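You operate a simulated robot arm through the tools that you are given. There is no shell and no other tool.

You run a simulated robot arm. Do the job below in one go: nothing can be reset, and whatever is moved stays where it is left.

JOB
Swap the number in the iron frame for the one printed on the pad and tighten the line.
Fine: knob fully loose, slider right back before the swap; old number into the rack; new one reading upright; raise and lower the tightened frame. Set down upright: brass number, what you pick out.

Only the result counts: the job must be done as asked and must still hold three seconds after the hand-in. Knocking over, shifting, dropping, spilling or breaking anything else fails it.

ROBOT AND FRAMES
A 6-joint arm with a two-finger parallel gripper, fixed in place. Base frame: the origin is at the foot of the arm, x ahead of it, y to its left, z up; the work surface is at about z = 88. Units: cm, rad, N and s.
With the tool pointing down near the work surface it reaches from about 26 to 66 cm from the base axis. Its first joint turns from -1.152 to 1.152 rad. Payload 2.9 kg.
The TCP is the grasp point between the finger pads, 3 cm short of the fingertips. In the tool frame z runs along the fingers and y along their closing line. The gripper opens to 11 cm. The fingers are 2 cm wide and 1 cm thick; the gripper's body (4.8 by 11.2 cm) begins 5.5 cm behind the TCP.
Orientation is that of the tool frame in the base frame, as a unit quaternion [x, y, z, w]. With the fingers straight down and closing along the base's y, the tool's x points along the base's -x, its y along +y and its z along -z.

CONTROLS
- The arm moves only by the tool apply_moves. Its argument "moves" is a list of rows, each an object (a shift or turn left out is 0, a gripper value left out holds the last) with "travel": the shift along the tool's x, y, z in cm, a list of three; "angular": the turn, a rotation vector about the tool's x, y, z in rad, a list of three; "claw": the opening, from 0 (shut) to 1 (fully open). In form: [{"travel": [dx, dy, dz], "angular": [rx, ry, rz], "claw": claw}, ...]. A call has 1 to 20 rows; each row shifts and turns the commanded pose from where the row before left it, along the tool's axes as they then stand. A row lasts 0.2 s, in which the tool goes at most 5 cm and 0.15 rad; a call with a longer step from one row to the next is refused whole, and so is a gripper value outside its range. Where a pose cannot be reached the arm comes as near as it can. A force on the tool above 80 N (or 10 N above the force at the start of the call, whichever is more), or a blocked arm, ends the call early, and 0.2 s more pass. Each finger travels about 10.8 cm/s and halts on what it meets, pressing with about 34 N; the grip force reading is that of the motor and also rises with nothing between the fingers. The clock runs only during rows and for 0.2 s after the last one: add rows that do not move to give the fingers time. The reply holds the time, the measured pose of the TCP, the force on the tool along the base axes, the opening and the grip force, in the units named above and with some noise, with the torque about the TCP (base axes, N m) and any sound that the robot's microphone picked up.
- Cameras (640 x 400 px; columns grow to the right, rows downward): "scene" is fixed at [9.56, 45.42, 138.4]; the picture's right is [-0.55, -0.84, 0.00], its down [-0.48, 0.31, -0.82] and it looks along [0.69, -0.45, -0.57] (base axes); focal length 302 px, centre (320, 200). "wrist" rides on the gripper at [7.2, 1.7, -10.3] in the tool frame; the picture's right is [-0.23, 0.97, 0.00], its down [-0.76, -0.18, -0.62] and it looks along [-0.61, -0.14, 0.78] (tool axes); focal length 222 px, centre (320, 200). There is no depth. A picture from a camera that has moved, and an enlarged one, comes with that camera's place and axes in the base frame and with its lens.
- camera(camera): a new picture of that camera. The clock stands still meanwhile.
- zoom(camera, box): a new picture of the part [left, top, right, bottom] of that camera's present view, enlarged. The clock stands still meanwhile.
- finish_job(): hands the job in; it is judged then, once.

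Nothing tells you positions but the pictures and the camera data. Unless the task says otherwise, let go and move clear before handing in.

The tools are called after ">>>" as a command line: name --argument value ..., lists and objects as JSON in quotes. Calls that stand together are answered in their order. apply_moves: Moves the arm, as the interface text tells. Its arguments: {"type":"object","properties":{"moves":{"type":"array","items":{"type":"object","properties":{"travel":{"type":"array","items":{"type":"number"}},"angular":{"type":"array","items":{"type":"number"}},"claw":{"type":"number"}}}}},"required":["moves"]} The other tools are called the same way: camera (camera) takes a picture; zoom (camera, box) takes an enlarged picture of a part of a camera's view; finish_job () hands the job in.

At the start:

```text
clock: 0.0
eef_pos: [40.7, 4.76, 120.88]
tcp_rot: [0.0, 1.0, 0.0, -0.001]
force: [-0.8, 0.0, -0.7]
ft_torque: [0.02, 0.03, -0.01]
finger_gap: 10.99
finger_force: 0.0
```

scene: 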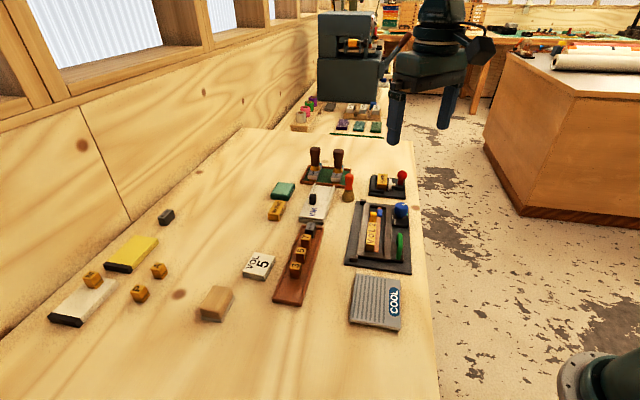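
wrist: 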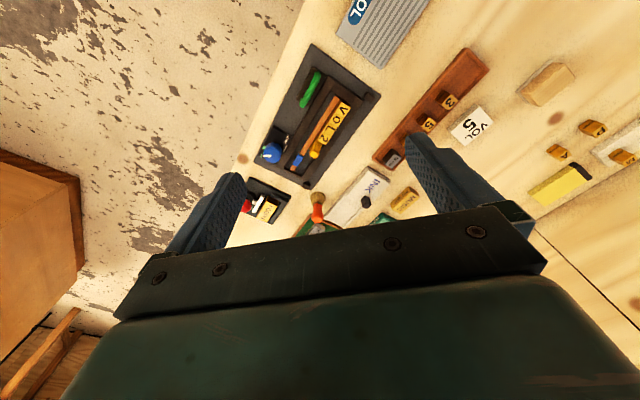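

I see a bench with a letterpress frame (VOL line, blue knob, slider), a rack with brass numbers, and a pad printed "VOL 5". I'll zoom in on each to find out details before moving.

>>> zoom --camera "scene" --box '[330, 180, 430, 280]'

>>> zoom --camera "scene" --box '[230, 200, 340, 310]'

>>> zoom --camera "wrist" --box '[230, 30, 390, 200]'

>>> zoom --camera "wrist" --box '[360, 40, 500, 180]'

```text
4.00 times, centred on (380, 230) of scene
camera zoom: at [9.56, 45.42, 138.4], right [-0.55, -0.84, 0.0], down [-0.48, 0.31, -0.82], along [0.69, -0.45, -0.57], focal length 1210 px, centre (80, 80)
```

zoom: 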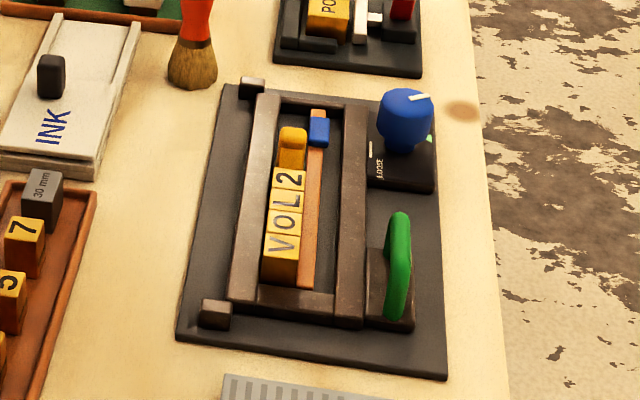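

```text
3.64 times, centred on (285, 255) of scene
camera zoom: at [9.56, 45.42, 138.4], right [-0.55, -0.84, 0.0], down [-0.48, 0.31, -0.82], along [0.69, -0.45, -0.57], focal length 1100 px, centre (447, 0)
```

zoom: 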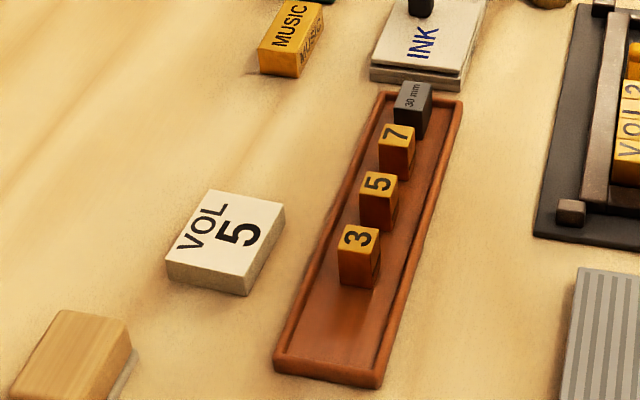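

```text
2.35 times, centred on (310, 115) of wrist
camera zoom: at [33.56, 6.38, 131.36], right [0.23, 0.97, 0.0], down [0.76, -0.18, 0.62], along [0.61, -0.14, -0.78], focal length 523 px, centre (344, 400)
```

zoom: 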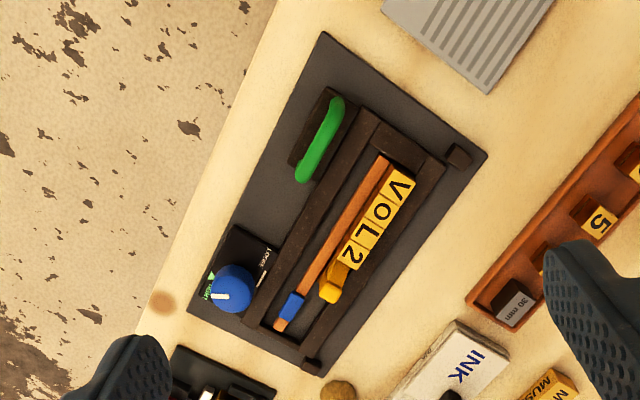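

```text
2.86 times, centred on (430, 110) of wrist
camera zoom: at [33.56, 6.38, 131.36], right [0.23, 0.97, 0.0], down [0.76, -0.18, 0.62], along [0.61, -0.14, -0.78], focal length 635 px, centre (6, 457)
```

zoom: 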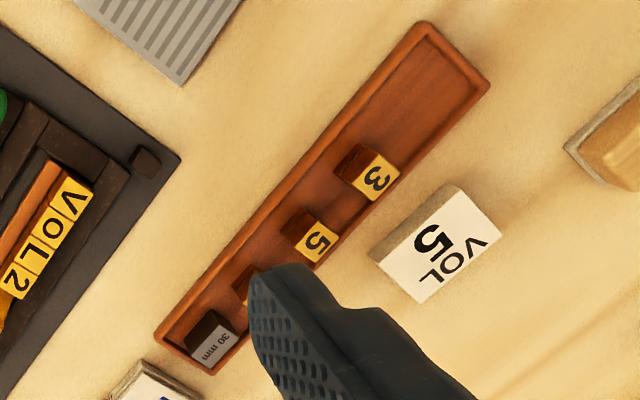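

The iron frame with VOL 2 lies around (50, 5), the rack with 3/5/7 to its left, and the pad reads VOL 5. I'm zooming on the remaining parts before approaching for closer looks.

>>> zoom --camera "scene" --box '[30, 200, 250, 330]'

>>> zoom --camera "scene" --box '[280, 120, 420, 220]'

>>> zoom --camera "scene" --box '[350, 190, 420, 240]'

>>> zoom --camera "scene" --box '[340, 220, 420, 280]'

```text
2.91 times, centred on (140, 265) of scene
camera zoom: at [9.56, 45.42, 138.4], right [-0.55, -0.84, 0.0], down [-0.48, 0.31, -0.82], along [0.69, -0.45, -0.57], focal length 880 px, centre (844, 11)
```

zoom: 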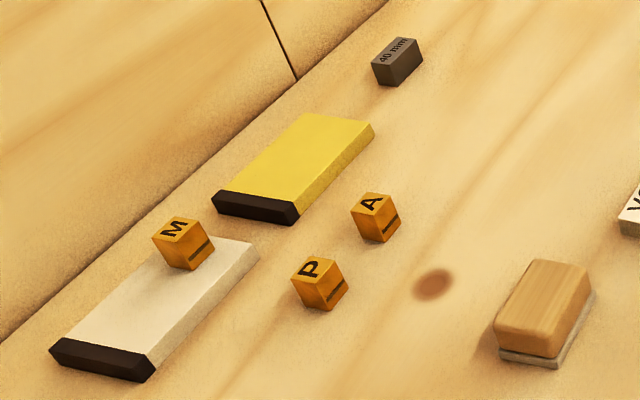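

```text
4.00 times, centred on (350, 170) of scene
camera zoom: at [9.56, 45.42, 138.4], right [-0.55, -0.84, 0.0], down [-0.48, 0.31, -0.82], along [0.69, -0.45, -0.57], focal length 1210 px, centre (200, 320)
```

zoom: 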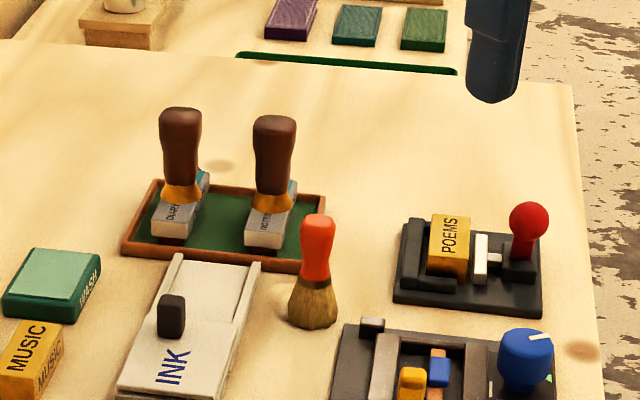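

```text
8.00 times, centred on (385, 215) of scene
camera zoom: at [9.56, 45.42, 138.4], right [-0.55, -0.84, 0.0], down [-0.48, 0.31, -0.82], along [0.69, -0.45, -0.57], focal length 2420 px, centre (-200, 80)
```

zoom: 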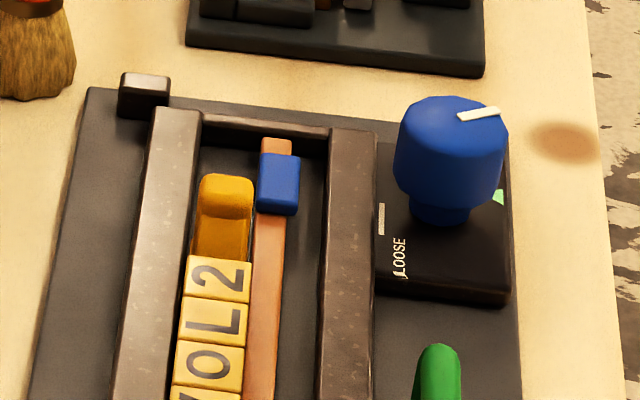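

```text
6.67 times, centred on (380, 250) of scene
camera zoom: at [9.56, 45.42, 138.4], right [-0.55, -0.84, 0.0], down [-0.48, 0.31, -0.82], along [0.69, -0.45, -0.57], focal length 2017 px, centre (-80, -133)
```

zoom: 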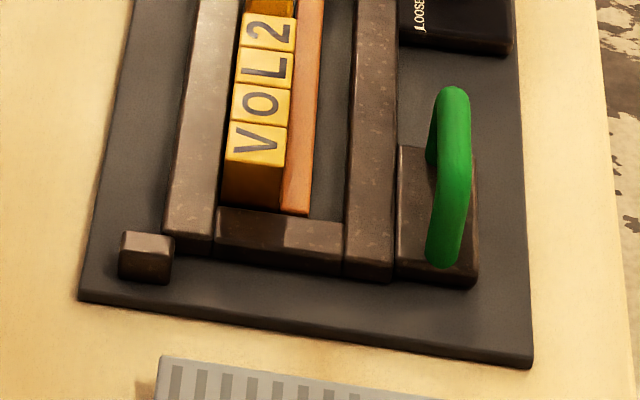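

The tiles look about 2 cm square, with an amber piece after the 2, a copper strip with a blue block, a blue knob with LOOSE/TIGHT marks and a green handle on the frame. I'll lower the hand above the frame and turn it 45° to look closer with the wrist camera.

>>> apply_moves --moves '[{"travel": [-1.2, 0.0, 3.7]}, {"travel": [-1.2, 0.0, 3.7]}, {"travel": [-1.2, 0.0, 3.7]}, {"travel": [-1.2, 0.0, 3.7]}, {"angular": [0, 0, 0.131]}, {"angular": [0, 0, 0.131]}, {"angular": [0, 0, 0.131]}, {"angular": [0, 0, 0.131]}, {"angular": [0, 0, 0.131]}, {"angular": [0, 0, 0.13]}, {}]'

>>> camera --camera "wrist"

```text
clock: 2.4
eef_pos: [45.51, 4.69, 106.3]
tcp_rot: [0.384, 0.923, 0.0, 0.0]
force: [1.3, -0.9, -0.3]
ft_torque: [-0.01, -0.01, -0.01]
finger_gap: 11.0
finger_force: 0.0
```

```text
taken
camera wrist: at [41.69, 10.99, 116.56], right [0.85, 0.53, 0.0], down [0.41, -0.66, 0.62], along [0.33, -0.53, -0.78], focal length 222 px, centre (320, 200)
```

wrist: 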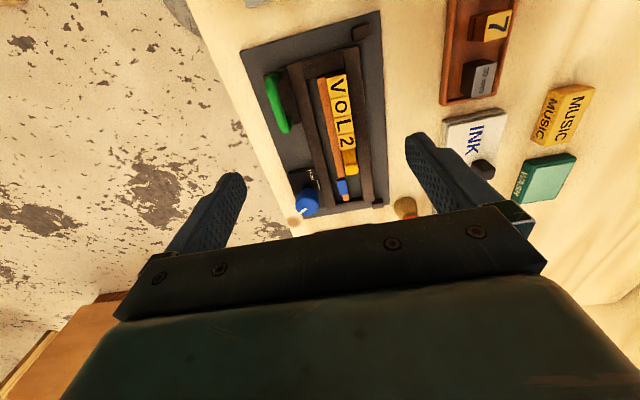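

The hand is above the frame and aligned with the line. I'll zoom into the frame details now.

>>> zoom --camera "wrist" --box '[230, 20, 400, 220]'

>>> zoom --camera "wrist" --box '[270, 130, 390, 220]'

>>> zoom --camera "scene" --box '[340, 190, 430, 280]'

```text
2.00 times, centred on (315, 120) of wrist
camera zoom: at [41.69, 10.99, 116.56], right [0.85, 0.53, 0.0], down [0.41, -0.66, 0.62], along [0.33, -0.53, -0.78], focal length 444 px, centre (330, 360)
```

zoom: 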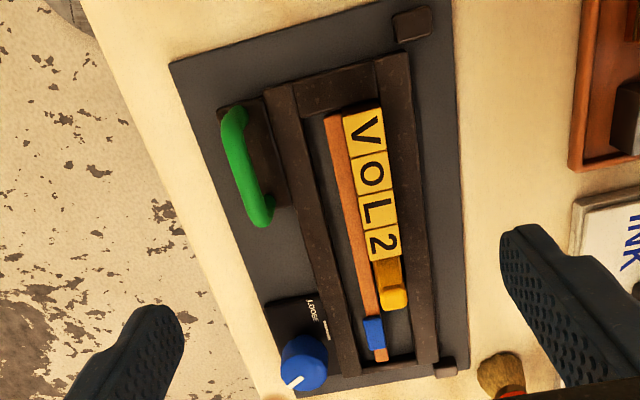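

```text
4.44 times, centred on (330, 175) of wrist
camera zoom: at [41.69, 10.99, 116.56], right [0.85, 0.53, 0.0], down [0.41, -0.66, 0.62], along [0.33, -0.53, -0.78], focal length 987 px, centre (276, 311)
```

zoom: 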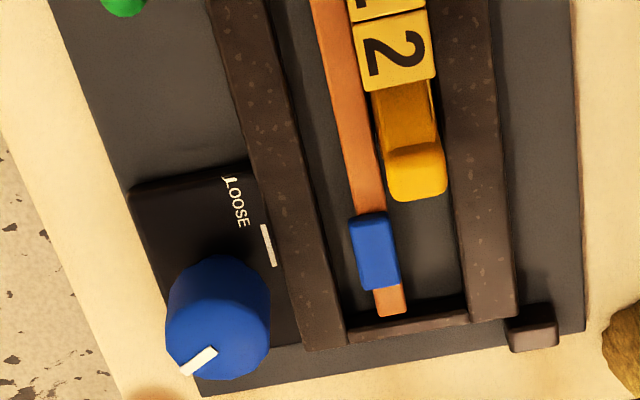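

```text
4.44 times, centred on (385, 235) of scene
camera zoom: at [9.56, 45.42, 138.4], right [-0.55, -0.84, 0.0], down [-0.48, 0.31, -0.82], along [0.69, -0.45, -0.57], focal length 1345 px, centre (31, 44)
```

zoom: 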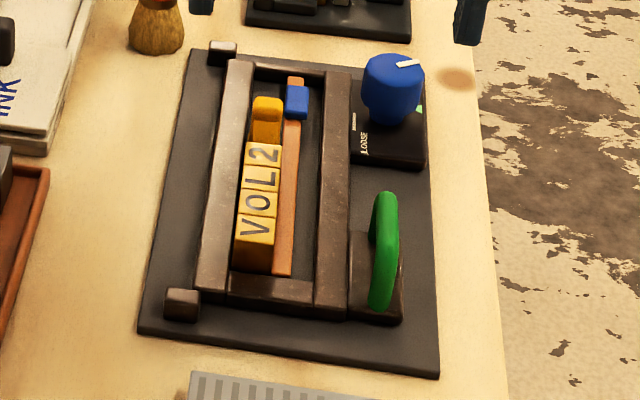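

The pointer is near the TIGHT side of the blue knob now; LOOSE is marked near the frame bar. I'll move above the knob (about (50.6, -6.6)) to read the marks closely.

>>> apply_moves --moves '[{"travel": [-3.9, -1.45, 1.7]}, {"travel": [-3.9, -1.45, 1.7]}, {"travel": [-3.8, -1.45, 1.7]}, {}]'

>>> camera --camera "wrist"

>>> zoom --camera "wrist" --box '[240, 110, 400, 210]'

```text
clock: 3.4
eef_pos: [50.68, -6.52, 101.2]
tcp_rot: [0.382, 0.924, 0.0, 0.0]
force: [-0.8, 0.3, -1.5]
ft_torque: [0.01, 0.01, 0.0]
finger_gap: 11.01
finger_force: 0.0
```

```text
taken
camera wrist: at [46.93, -0.17, 111.43], right [0.85, 0.53, 0.0], down [0.41, -0.66, 0.62], along [0.33, -0.53, -0.78], focal length 222 px, centre (320, 200)
```

wrist: 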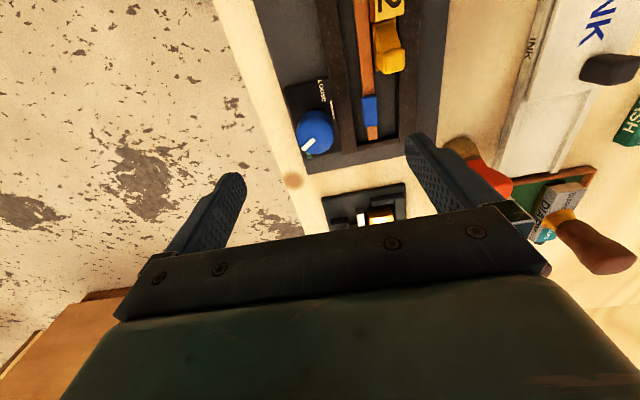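

```text
4.00 times, centred on (320, 160) of wrist
camera zoom: at [46.93, -0.17, 111.43], right [0.85, 0.53, 0.0], down [0.41, -0.66, 0.62], along [0.33, -0.53, -0.78], focal length 888 px, centre (320, 360)
```

zoom: 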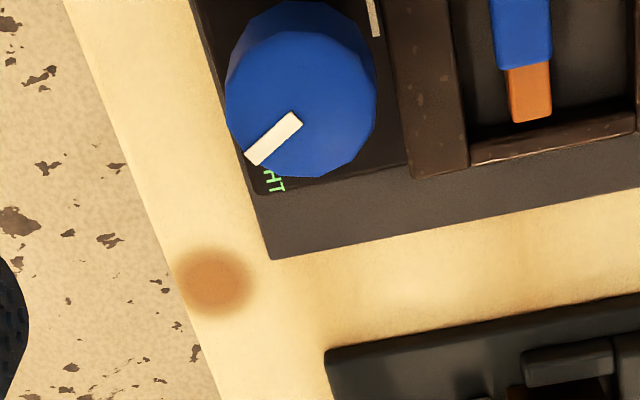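

The knob's top is at about (50.6, -6.7, 93.3) with its pointer toward the TIGHT text. I'll shift so the camera looks straight down on the knob to read the angles of both marks.

>>> apply_moves --moves '[{"travel": [-3.6, -0.98, -1.0]}, {"travel": [-3.6, -0.98, -1.0]}, {}]'

>>> camera --camera "wrist"

>>> zoom --camera "wrist" --box '[260, 0, 380, 75]'

```text
clock: 4.2
eef_pos: [54.49, -12.99, 103.08]
tcp_rot: [0.383, 0.924, -0.001, 0.0]
force: [-0.1, 0.5, -0.1]
ft_torque: [-0.02, 0.04, -0.01]
finger_gap: 11.0
finger_force: 0.0
```

```text
taken
camera wrist: at [50.57, -6.69, 113.43], right [0.85, 0.53, 0.0], down [0.41, -0.66, 0.62], along [0.33, -0.53, -0.78], focal length 222 px, centre (320, 200)
```

wrist: 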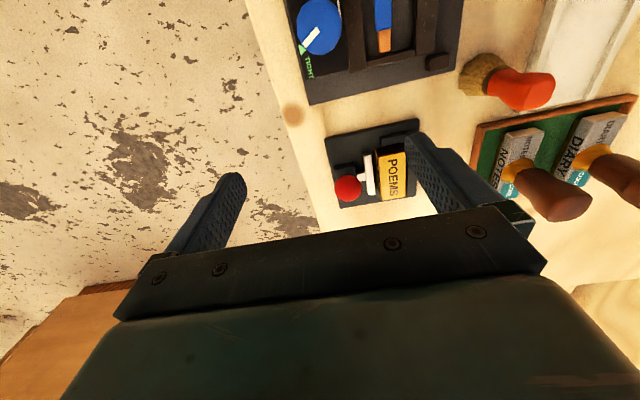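

```text
5.33 times, centred on (320, 38) of wrist
camera zoom: at [50.57, -6.69, 113.43], right [0.85, 0.53, 0.0], down [0.41, -0.66, 0.62], along [0.33, -0.53, -0.78], focal length 1185 px, centre (320, 1067)
```

zoom: 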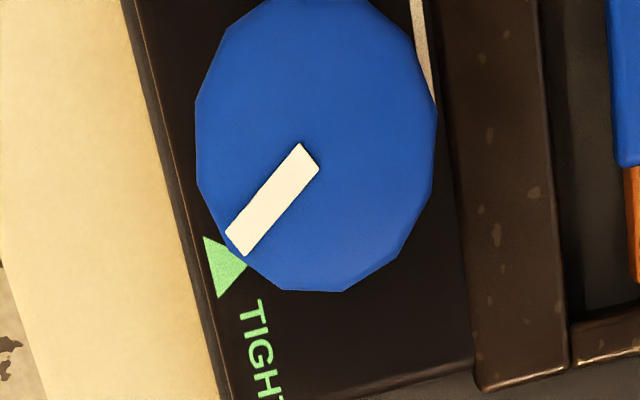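

The pointer sits exactly on the TIGHT triangle (about -104° in base), with the LOOSE tick about 170° away. I'll zoom in on the LOOSE marking from the scene camera to see the turning direction.

>>> zoom --camera "scene" --box '[388, 200, 416, 222]'

>>> zoom --camera "scene" --box '[360, 195, 400, 235]'

```text
16.00 times, centred on (402, 211) of scene
camera zoom: at [9.57, 45.42, 138.4], right [-0.55, -0.84, 0.0], down [-0.48, 0.31, -0.82], along [0.69, -0.45, -0.57], focal length 4841 px, centre (-992, 24)
```

zoom: 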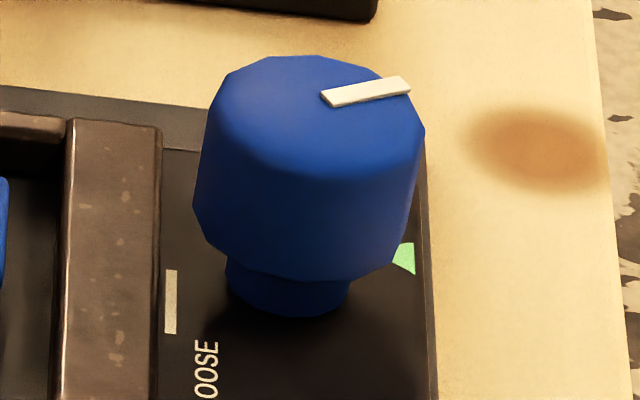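

```text
10.00 times, centred on (380, 215) of scene
camera zoom: at [9.57, 45.42, 138.4], right [-0.55, -0.84, 0.0], down [-0.48, 0.31, -0.82], along [0.69, -0.45, -0.57], focal length 3025 px, centre (-280, 50)
```

zoom: 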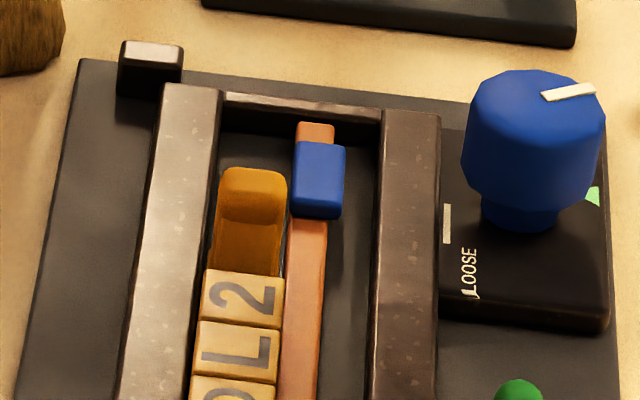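

The block top is near z≈89.6, knob body spans about 90.4–93.5, and the neighbouring bar top is about 90, so I can grip the knob from above with the tips around 91.3. I'll go back over the knob, preset the rotation, and partly close the claw.

>>> apply_moves --moves '[{"travel": [3.63, 0.86, 0.0], "claw": 0.5}, {"travel": [3.63, 0.86, 0.0]}, {"angular": [0, 0, 0.142]}, {"angular": [0, 0, 0.142]}, {"angular": [0, 0, 0.142]}, {"angular": [0, 0, 0.142]}, {"angular": [0, 0, 0.142]}, {}]'

>>> camera --camera "wrist"

>>> camera --camera "scene"

```text
clock: 6.0
eef_pos: [50.44, -6.82, 103.09]
tcp_rot: [0.68, 0.733, -0.001, 0.0]
force: [0.1, -0.5, -0.9]
ft_torque: [0.03, -0.01, 0.02]
finger_gap: 5.52
finger_force: 0.0
```

```text
taken
camera wrist: at [51.67, 0.63, 113.45], right [0.99, -0.16, 0.0], down [-0.12, -0.77, 0.62], along [-0.1, -0.62, -0.78], focal length 222 px, centre (320, 200)
```

wrist: 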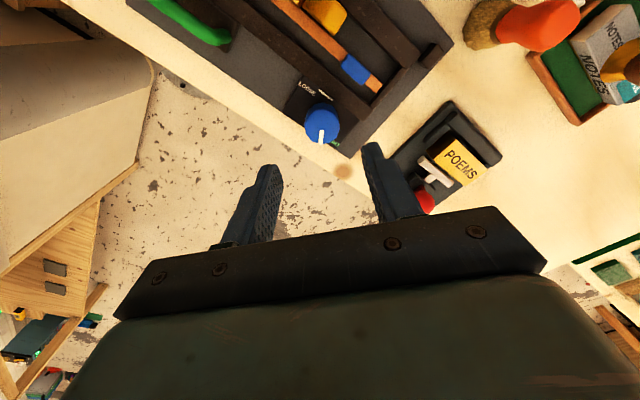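

```text
taken
```

scene: 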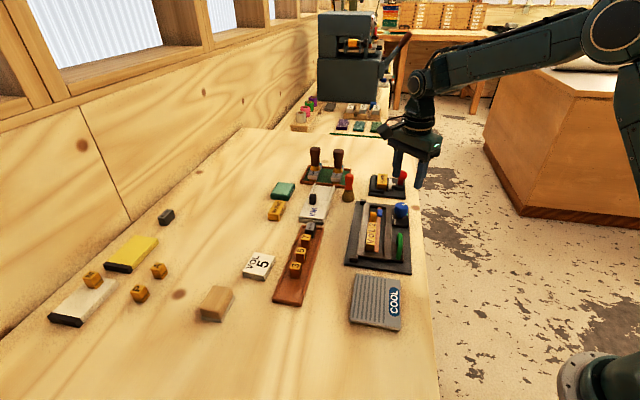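

I'm checking the alignment of the knob with the closing plane before descending.

>>> zoom --camera "wrist" --box '[260, 70, 400, 170]'

```text
4.00 times, centred on (330, 120) of wrist
camera zoom: at [51.67, 0.63, 113.45], right [0.99, -0.16, 0.0], down [-0.12, -0.77, 0.62], along [-0.1, -0.62, -0.78], focal length 888 px, centre (280, 520)
```

zoom: 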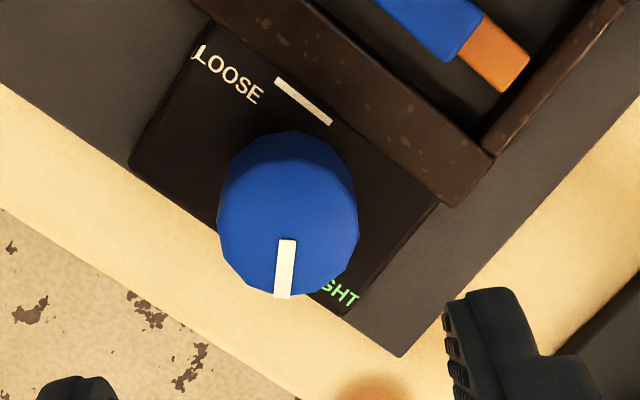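

Knob axis refined to about (50.65, -6.95); I'll nudge to it, descend so the fingertips sit around z=91.3, and close gently on the knob.

>>> apply_moves --moves '[{"travel": [-0.145, 0.19, 2.8]}, {"travel": [0, 0, 3.0]}, {"travel": [0, 0, 2.8]}, {}, {}]'

>>> zoom --camera "scene" --box '[350, 160, 450, 240]'

>>> camera --camera "wrist"

```text
clock: 7.2
eef_pos: [50.7, -6.81, 94.43]
tcp_rot: [0.681, 0.733, 0.0, 0.001]
force: [1.0, -0.5, 0.3]
ft_torque: [0.0, -0.01, 0.02]
finger_gap: 5.54
finger_force: 0.1
```

```text
5.00 times, centred on (400, 200) of scene
camera zoom: at [9.56, 45.42, 138.4], right [-0.55, -0.84, 0.0], down [-0.48, 0.31, -0.82], along [0.69, -0.45, -0.57], focal length 1513 px, centre (-80, 200)
```

zoom: 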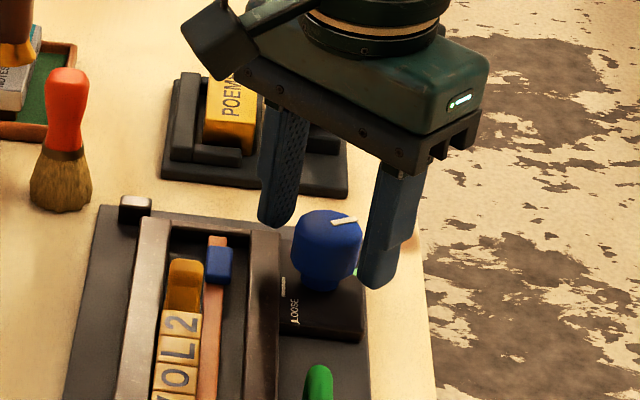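

```text
taken
camera wrist: at [51.85, 0.51, 104.84], right [0.99, -0.15, 0.0], down [-0.12, -0.77, 0.62], along [-0.1, -0.62, -0.78], focal length 222 px, centre (320, 200)
```

wrist: 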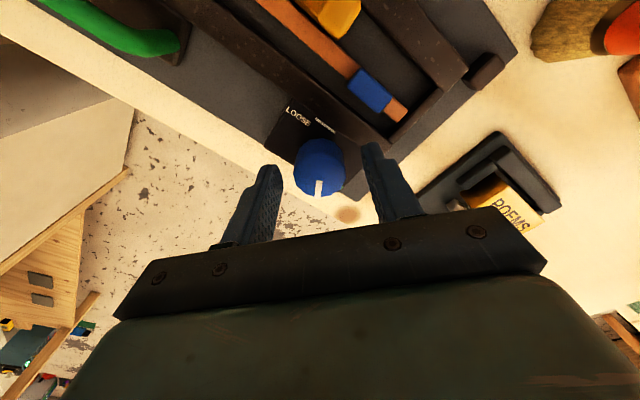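

The fingers straddle the knob. I'll close on it.

>>> apply_moves --moves '[{"claw": 0.3}, {"claw": 0.2}, {"claw": 0.2}]'

>>> zoom --camera "scene" --box '[350, 160, 450, 240]'

```text
clock: 8.0
eef_pos: [50.49, -6.8, 94.58]
tcp_rot: [0.68, 0.733, 0.0, 0.0]
force: [-4.9, -0.1, 0.3]
ft_torque: [0.0, 0.12, -0.01]
finger_gap: 3.28
finger_force: 44.7
```

```text
5.00 times, centred on (400, 200) of scene
camera zoom: at [9.55, 45.42, 138.4], right [-0.55, -0.84, 0.0], down [-0.48, 0.31, -0.82], along [0.69, -0.45, -0.57], focal length 1513 px, centre (-80, 200)
```

zoom: 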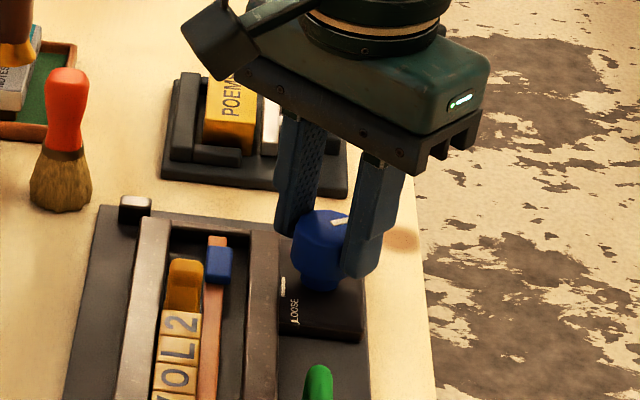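

Gripped the knob with low side force. I'll try a small counter-clockwise turn (loosening sense) and check the torque.

>>> apply_moves --moves '[{"angular": [0, 0, -0.1]}, {"angular": [0, 0, -0.1]}, {}]'

>>> zoom --camera "scene" --box '[350, 160, 450, 240]'

```text
clock: 8.8
eef_pos: [50.53, -6.75, 94.56]
tcp_rot: [0.603, 0.798, 0.0, -0.001]
force: [-6.9, -0.5, -2.0]
ft_torque: [-0.16, 0.25, 0.0]
finger_gap: 3.29
finger_force: 44.7
```

```text
5.00 times, centred on (400, 200) of scene
camera zoom: at [9.55, 45.42, 138.4], right [-0.55, -0.84, 0.0], down [-0.48, 0.31, -0.82], along [0.69, -0.45, -0.57], focal length 1513 px, centre (-80, 200)
```

zoom: 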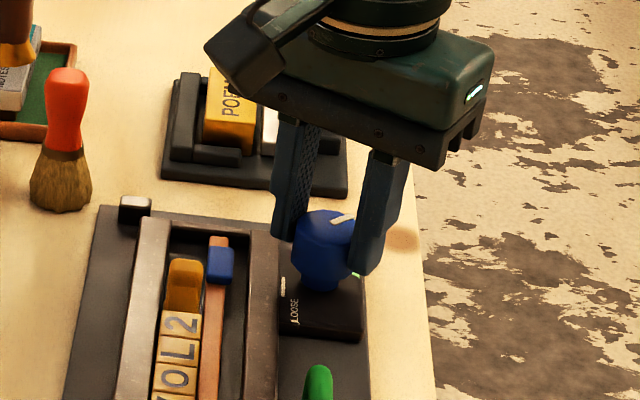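

The knob turns freely counter-clockwise. I'll continue turning in stages.

>>> apply_moves --moves '[{"angular": [0, 0, -0.14]}, {"angular": [0, 0, -0.14]}, {"angular": [0, 0, -0.14]}, {"angular": [0, 0, -0.14]}, {"angular": [0, 0, -0.14]}, {"angular": [0, 0, -0.14]}, {"angular": [0, 0, -0.14]}, {"angular": [0, 0, -0.14]}, {"angular": [0, 0, -0.14]}, {"angular": [0, 0, -0.14]}, {}]'

>>> zoom --camera "scene" --box '[350, 160, 450, 240]'

>>> camera --camera "wrist"

```text
clock: 11.2
eef_pos: [50.58, -6.89, 94.59]
tcp_rot: [-0.052, 0.999, -0.001, -0.002]
force: [-18.9, -18.4, 1.7]
ft_torque: [-0.55, 0.83, 0.01]
finger_gap: 3.32
finger_force: 45.1
```

```text
5.00 times, centred on (400, 200) of scene
camera zoom: at [9.51, 45.37, 138.42], right [-0.55, -0.84, 0.0], down [-0.48, 0.31, -0.82], along [0.69, -0.45, -0.57], focal length 1513 px, centre (-80, 200)
```

zoom: 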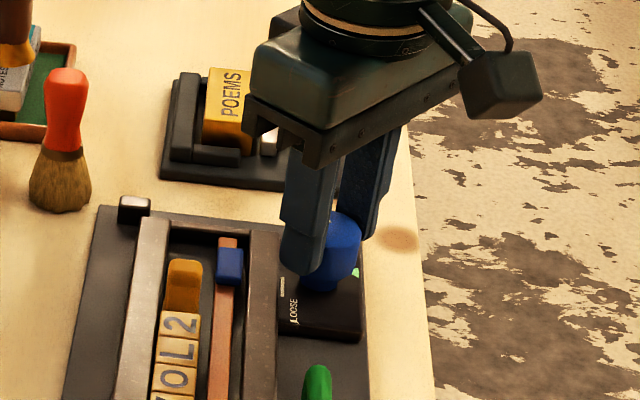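

```text
taken
camera wrist: at [43.22, -6.01, 104.88], right [0.13, 0.99, 0.0], down [0.78, -0.1, 0.62], along [0.62, -0.08, -0.78], focal length 222 px, centre (320, 200)
```

wrist: 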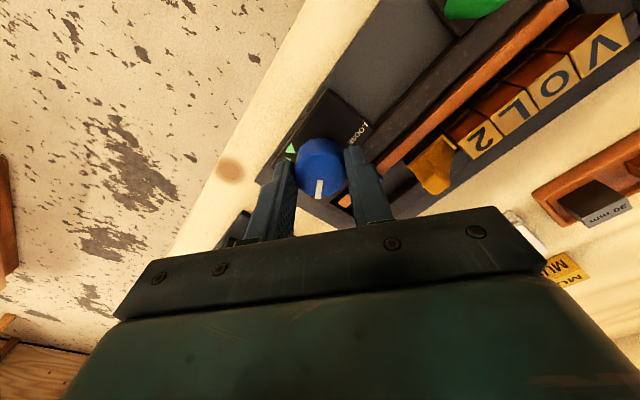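

The knob turned about 90° and the copper strip has shifted sideways away from the tiles, so loosening is the right direction. There is a growing side force, so I'll re-centre slightly and continue.

>>> apply_moves --moves '[{"travel": [0.2, -0.17, 0]}, {}]'

```text
clock: 11.8
eef_pos: [50.54, -6.95, 94.47]
tcp_rot: [-0.053, 0.999, 0.0, 0.001]
force: [-3.5, -8.4, -6.1]
ft_torque: [-0.49, 0.88, -0.02]
finger_gap: 3.27
finger_force: 45.0
```

>>> apply_moves --moves '[{"travel": [0.05, -0.1, 0], "angular": [0, 0, -0.14]}, {"angular": [0, 0, -0.14]}, {"angular": [0, 0, -0.14]}, {"angular": [0, 0, -0.14]}, {"angular": [0, 0, -0.14]}, {"angular": [0, 0, -0.14]}, {"angular": [0, 0, -0.14]}, {}]'

>>> camera --camera "wrist"

>>> zoom --camera "scene" --box '[350, 160, 450, 240]'

```text
clock: 13.6
eef_pos: [50.51, -7.0, 94.56]
tcp_rot: [-0.518, 0.855, -0.001, 0.002]
force: [14.1, 10.0, -6.3]
ft_torque: [0.46, -0.54, 0.0]
finger_gap: 3.3
finger_force: 44.5
```

```text
taken
camera wrist: at [45.71, -12.69, 104.86], right [-0.76, 0.65, 0.0], down [0.51, 0.59, 0.63], along [0.41, 0.47, -0.78], focal length 222 px, centre (320, 200)
```

wrist: 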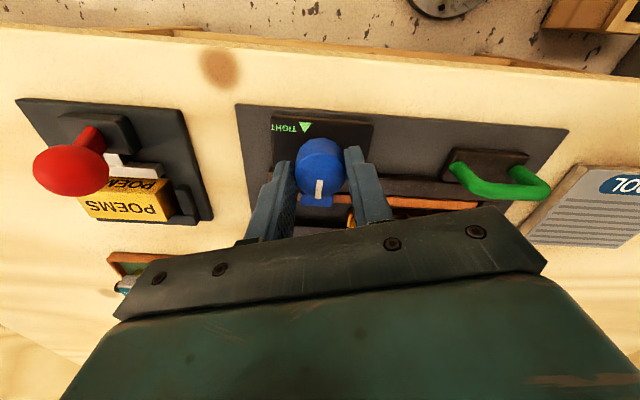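

```text
5.00 times, centred on (400, 200) of scene
camera zoom: at [9.61, 45.44, 138.39], right [-0.55, -0.84, 0.0], down [-0.48, 0.31, -0.82], along [0.69, -0.45, -0.57], focal length 1513 px, centre (-80, 200)
```

zoom: 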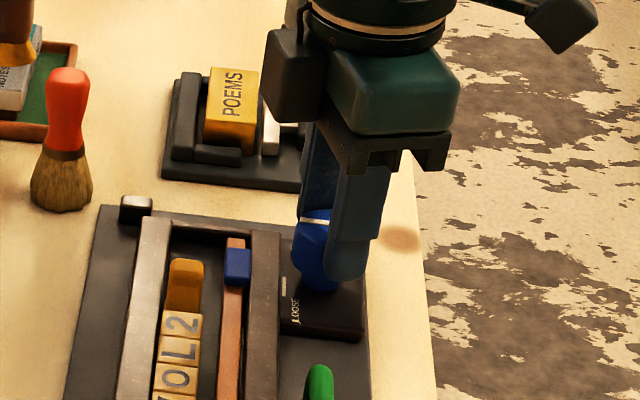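

About 148° turned so far, pointer at roughly 45° and the copper strip well clear of the tiles. I'll continue to the loose stop gently.

>>> apply_moves --moves '[{"travel": [-0.117, -0.05, 0], "angular": [0, 0, -0.1]}, {"angular": [0, 0, -0.1]}, {"angular": [0, 0, -0.1]}, {}]'

>>> camera --camera "wrist"

```text
clock: 14.6
eef_pos: [50.65, -7.2, 94.59]
tcp_rot: [-0.635, 0.772, -0.001, -0.001]
force: [7.0, -16.9, -0.7]
ft_torque: [-0.77, -0.2, -0.66]
finger_gap: 3.27
finger_force: 44.9
```

```text
taken
camera wrist: at [47.56, -14.07, 104.89], right [-0.91, 0.41, 0.0], down [0.32, 0.72, 0.62], along [0.25, 0.57, -0.78], focal length 222 px, centre (320, 200)
```

wrist: 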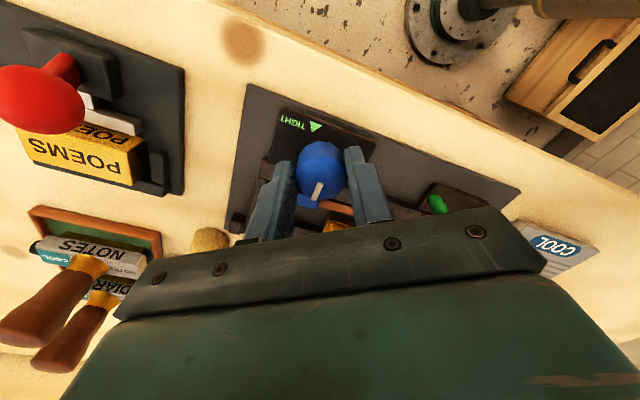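

Torque about the axis rose to 0.66 N·m, suggesting the loose stop has been reached. I'll zoom in to verify the pointer.

>>> zoom --camera "wrist" --box '[260, 110, 400, 210]'

>>> zoom --camera "scene" --box '[360, 190, 420, 230]'

```text
4.00 times, centred on (330, 160) of wrist
camera zoom: at [47.56, -14.07, 104.89], right [-0.91, 0.41, 0.0], down [0.32, 0.72, 0.62], along [0.25, 0.57, -0.78], focal length 888 px, centre (280, 360)
```

zoom: 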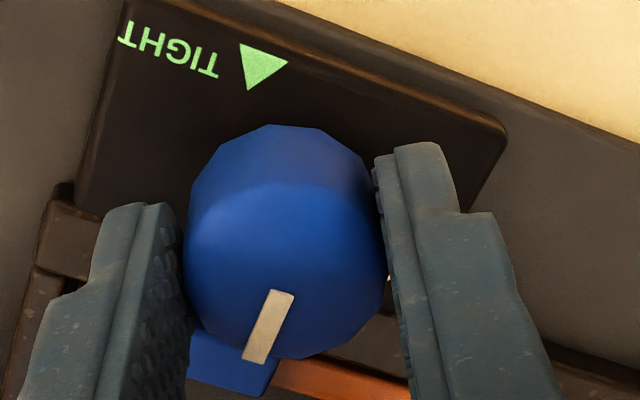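

```text
10.00 times, centred on (390, 210) of scene
camera zoom: at [9.58, 45.37, 138.42], right [-0.55, -0.84, 0.0], down [-0.48, 0.31, -0.82], along [0.69, -0.45, -0.57], focal length 3025 px, centre (-380, 100)
```

zoom: 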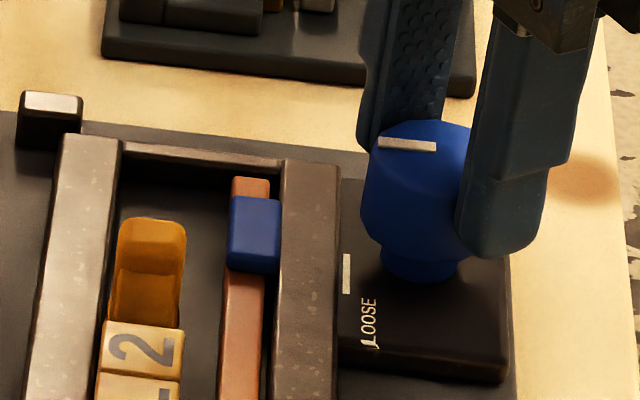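

The pointer stopped at about 48° while the fingers slipped slightly, so the knob seems to be at a stop; I'll release, rise, and inspect the pointer against the LOOSE mark.

>>> apply_moves --moves '[{"claw": 0.5}, {"claw": 0.5}, {"travel": [0, 0, -4]}, {"travel": [0, 0, -4.5]}, {}]'

>>> camera --camera "wrist"

>>> zoom --camera "scene" --box '[360, 190, 420, 230]'

```text
clock: 15.8
eef_pos: [50.51, -7.15, 103.01]
tcp_rot: [-0.638, 0.77, 0.001, -0.001]
force: [0.8, 0.3, -0.3]
ft_torque: [0.01, 0.01, -0.03]
finger_gap: 5.51
finger_force: 0.1
```

```text
taken
camera wrist: at [47.59, -13.96, 113.34], right [-0.91, 0.4, 0.0], down [0.32, 0.72, 0.62], along [0.25, 0.57, -0.78], focal length 222 px, centre (320, 200)
```

wrist: 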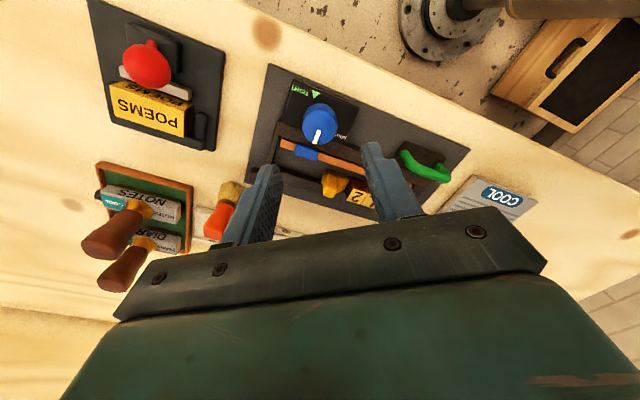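

```text
10.00 times, centred on (390, 210) of scene
camera zoom: at [9.56, 45.42, 138.4], right [-0.55, -0.84, 0.0], down [-0.48, 0.31, -0.82], along [0.69, -0.45, -0.57], focal length 3025 px, centre (-380, 100)
```

zoom: 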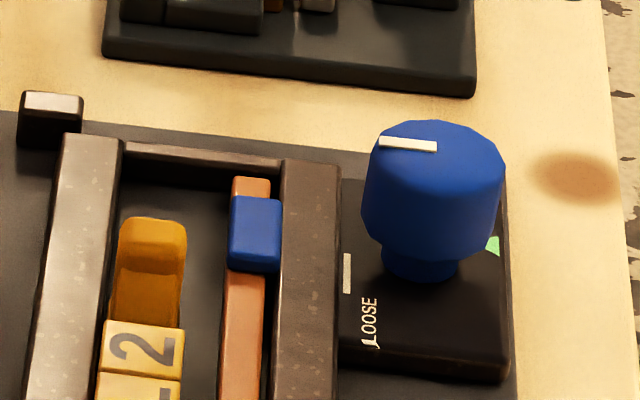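

I'll look straight down on the knob for an accurate comparison, and get a view of the frame interior too.

>>> apply_moves --moves '[{"travel": [-3.72, -0.8, 0]}, {"travel": [-3.72, -0.8, 0]}, {}]'

>>> camera --camera "wrist"

>>> zoom --camera "wrist" --box '[260, 0, 400, 85]'

```text
clock: 16.6
eef_pos: [53.51, 0.07, 103.03]
tcp_rot: [-0.638, 0.77, 0.0, 0.001]
force: [0.2, -0.8, -0.5]
ft_torque: [0.04, 0.02, -0.01]
finger_gap: 5.52
finger_force: 0.1
```

```text
taken
camera wrist: at [50.54, -6.78, 113.37], right [-0.91, 0.4, 0.0], down [0.32, 0.72, 0.62], along [0.25, 0.57, -0.78], focal length 222 px, centre (320, 200)
```

wrist: 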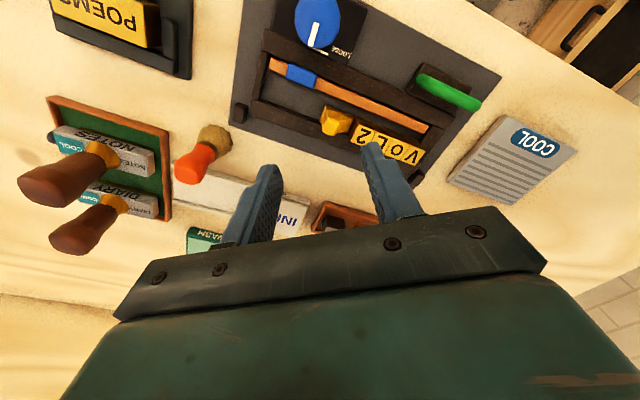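

```text
4.57 times, centred on (330, 42) of wrist
camera zoom: at [50.54, -6.78, 113.37], right [-0.91, 0.4, 0.0], down [0.32, 0.72, 0.62], along [0.25, 0.57, -0.78], focal length 1015 px, centre (274, 920)
```

zoom: 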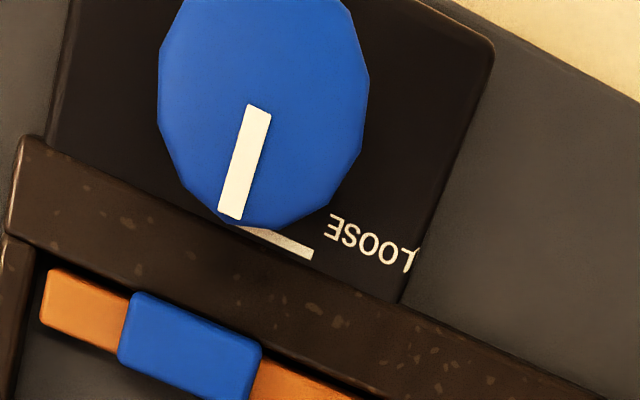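

The pointer now sits at 48°, at the end of the LOOSE dash, and the copper strip rests near the bar. To be sure it is the true loose stop I'll regrip and try a little more.

>>> apply_moves --moves '[{"travel": [3.74, 0.8, 0]}, {"travel": [3.74, 0.8, 0]}, {"angular": [0, 0, 0.15]}, {"angular": [0, 0, 0.15]}, {"angular": [0, 0, 0.15]}, {"travel": [0, 0, 2.8]}, {"travel": [0, 0, 2.8]}, {"travel": [0, 0, 2.8]}, {}, {"claw": 0.3}, {"claw": 0.2}, {}]'

```text
clock: 19.2
eef_pos: [50.62, -7.11, 94.63]
tcp_rot: [-0.45, 0.893, -0.001, 0.0]
force: [-0.6, 0.1, -2.7]
ft_torque: [0.02, -0.02, 0.01]
finger_gap: 3.25
finger_force: 45.3
```

>>> apply_moves --moves '[{"angular": [0, 0, -0.08]}, {"angular": [0, 0, -0.08]}, {}]'

>>> zoom --camera "scene" --box '[360, 190, 420, 230]'

```text
clock: 20.0
eef_pos: [50.54, -7.15, 94.67]
tcp_rot: [-0.521, 0.854, 0.0, 0.0]
force: [-2.0, 1.3, -0.4]
ft_torque: [-0.04, 0.1, -0.64]
finger_gap: 3.27
finger_force: 44.8
```

```text
10.00 times, centred on (390, 210) of scene
camera zoom: at [9.56, 45.42, 138.4], right [-0.55, -0.84, 0.0], down [-0.48, 0.31, -0.82], along [0.69, -0.45, -0.57], focal length 3025 px, centre (-380, 100)
```

zoom: 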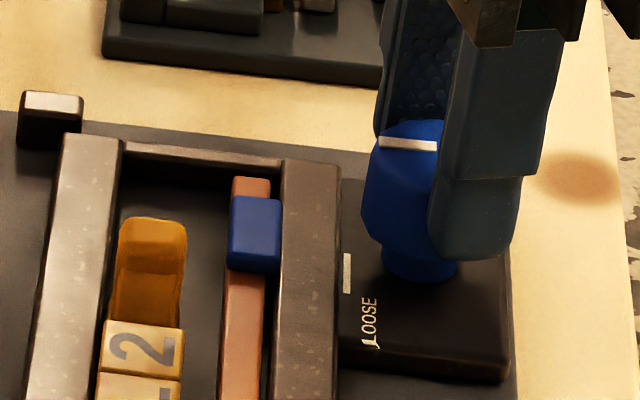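

Hard stop confirmed: the knob is fully loose. I'll release, rise, and go look at the line and amber slider closely.

>>> apply_moves --moves '[{"claw": 0.5}, {"claw": 0.5}, {"travel": [0, 0, -4.5]}, {"travel": [0, 0, -4.5]}, {"angular": [0, 0, 0.15], "claw": 0.5}, {"angular": [0, 0, 0.15]}, {"angular": [0, 0, 0.15]}, {"angular": [0, 0, 0.15]}, {"angular": [0, 0, 0.15]}, {"angular": [0, 0, 0.15]}, {"angular": [0, 0, 0.15]}, {"angular": [0, 0, 0.15]}, {"angular": [0, 0, 0.15]}, {"angular": [0, 0, 0.15]}, {"angular": [0, 0, 0.15]}, {"angular": [0, 0, 0.15]}, {"angular": [0, 0, 0.08]}, {}]'

>>> camera --camera "wrist"

>>> zoom --camera "scene" --box '[350, 190, 420, 240]'

```text
clock: 23.8
eef_pos: [50.55, -6.99, 103.64]
tcp_rot: [0.384, 0.924, 0.0, 0.0]
force: [-0.5, 1.1, -0.1]
ft_torque: [0.01, -0.06, -0.04]
finger_gap: 5.52
finger_force: 0.1
```

```text
taken
camera wrist: at [46.66, -0.76, 113.95], right [0.85, 0.53, 0.0], down [0.41, -0.66, 0.62], along [0.33, -0.53, -0.78], focal length 222 px, centre (320, 200)
```

wrist: 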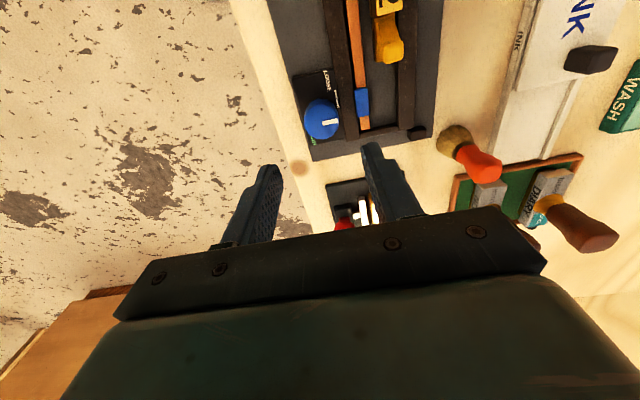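

```text
8.00 times, centred on (385, 215) of scene
camera zoom: at [9.56, 45.42, 138.4], right [-0.55, -0.84, 0.0], down [-0.48, 0.31, -0.82], along [0.69, -0.45, -0.57], focal length 2420 px, centre (-200, 80)
```

zoom: 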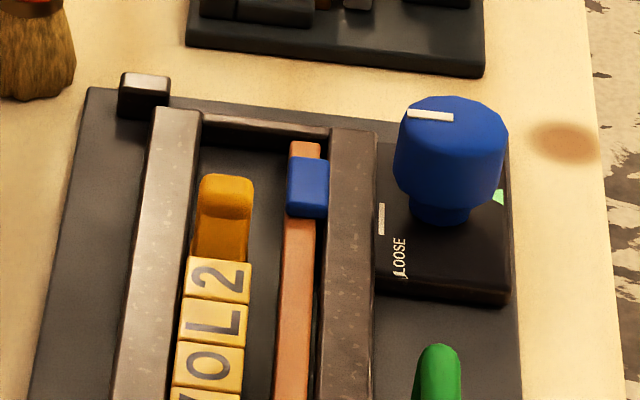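

Next I'll place the camera straight above the line to measure tile, slider and gap dimensions.

>>> apply_moves --moves '[{"travel": [0.52, 2.88, 0]}, {"travel": [0.52, 2.88, 0]}, {}]'

>>> camera --camera "wrist"

>>> zoom --camera "wrist" --box '[260, 0, 400, 90]'

```text
clock: 24.6
eef_pos: [53.89, -2.15, 103.55]
tcp_rot: [0.384, 0.923, 0.0, 0.001]
force: [0.2, 0.3, -0.3]
ft_torque: [-0.01, -0.03, -0.03]
finger_gap: 5.51
finger_force: 0.1
```

```text
taken
camera wrist: at [49.99, 4.11, 113.96], right [0.85, 0.53, 0.0], down [0.41, -0.66, 0.62], along [0.33, -0.53, -0.78], focal length 222 px, centre (320, 200)
```

wrist: 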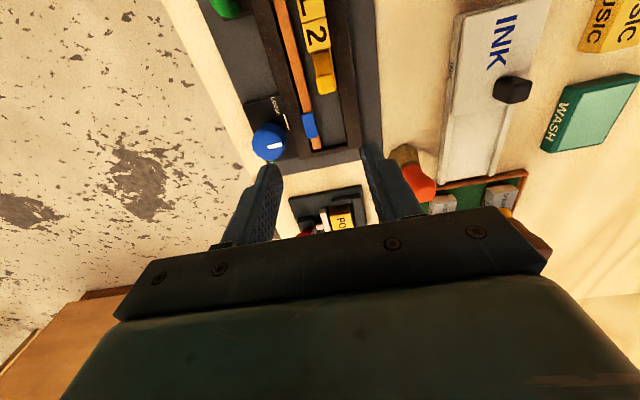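

```text
4.44 times, centred on (330, 45) of wrist
camera zoom: at [49.99, 4.11, 113.96], right [0.85, 0.53, 0.0], down [0.41, -0.66, 0.62], along [0.33, -0.53, -0.78], focal length 987 px, centre (276, 889)
```

zoom: 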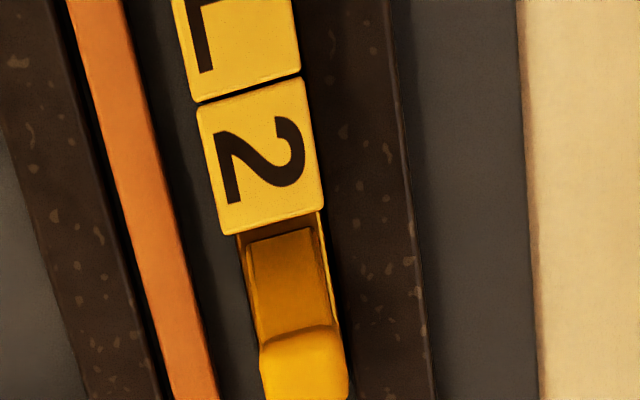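

The tile is about 1.95 × 1.8 cm with its top near z≈91.4, and the amber tab (top ≈92.2) is at about (52.8, 0.9). I need the bar heights precisely, so I'll zoom in on the far end of the frame from both cameras.

>>> zoom --camera "wrist" --box '[270, 70, 390, 165]'

>>> zoom --camera "scene" --box '[355, 195, 405, 230]'

>>> zoom --camera "scene" --box '[345, 230, 405, 275]'

```text
4.21 times, centred on (330, 118) of wrist
camera zoom: at [49.99, 4.11, 113.96], right [0.85, 0.53, 0.0], down [0.41, -0.66, 0.62], along [0.33, -0.53, -0.78], focal length 935 px, centre (278, 547)
```

zoom: 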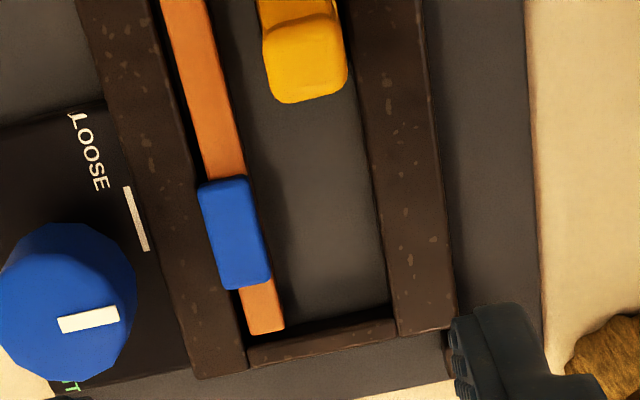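

```text
11.43 times, centred on (380, 212) of scene
camera zoom: at [9.56, 45.42, 138.4], right [-0.55, -0.84, 0.0], down [-0.48, 0.31, -0.82], along [0.69, -0.45, -0.57], focal length 3458 px, centre (-366, 57)
```

zoom: 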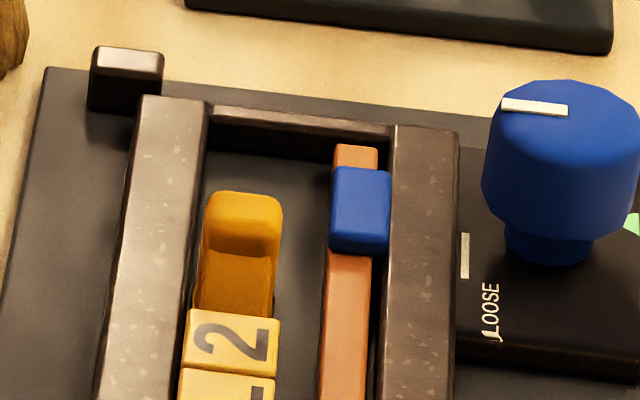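

```text
8.89 times, centred on (375, 252) of scene
camera zoom: at [9.56, 45.42, 138.4], right [-0.55, -0.84, 0.0], down [-0.48, 0.31, -0.82], along [0.69, -0.45, -0.57], focal length 2689 px, centre (-169, -267)
```

zoom: 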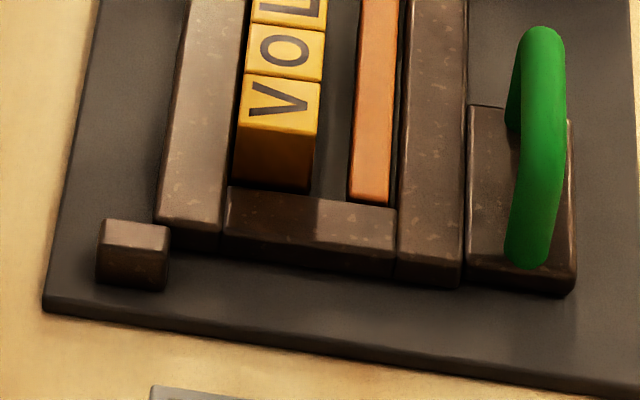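

Bar tops come out near z≈89.7 and the blue block top near 90.4. I'll grip the amber tab at about (52.8, 0.82) with tips at 90.9, then drag it back.

>>> apply_moves --moves '[{"travel": [2.87, 1.32, 0], "claw": 0.4}, {"travel": [0, 0, 3.2]}, {"travel": [0, 0, 3.2]}, {"travel": [0, 0, 3.25]}, {}, {}]'

>>> camera --camera "wrist"

>>> zoom --camera "scene" --box '[340, 180, 420, 240]'

```text
clock: 26.0
eef_pos: [52.81, 0.67, 93.99]
tcp_rot: [0.383, 0.924, 0.0, 0.0]
force: [-0.5, 0.5, -0.4]
ft_torque: [-0.01, 0.02, -0.01]
finger_gap: 4.39
finger_force: 0.0
```

```text
taken
camera wrist: at [48.92, 7.02, 104.23], right [0.85, 0.53, 0.0], down [0.41, -0.66, 0.62], along [0.33, -0.53, -0.78], focal length 222 px, centre (320, 200)
```

wrist: 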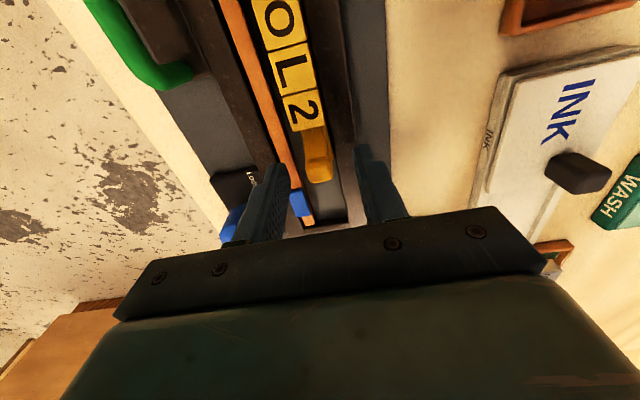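

```text
6.67 times, centred on (380, 210) of scene
camera zoom: at [9.56, 45.42, 138.4], right [-0.55, -0.84, 0.0], down [-0.48, 0.31, -0.82], along [0.69, -0.45, -0.57], focal length 2017 px, centre (-80, 133)
```

zoom: 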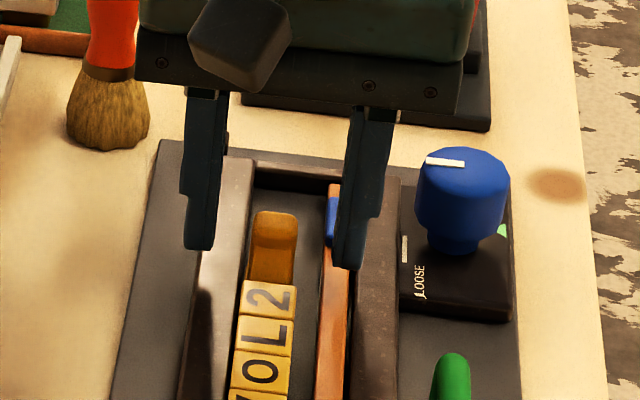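

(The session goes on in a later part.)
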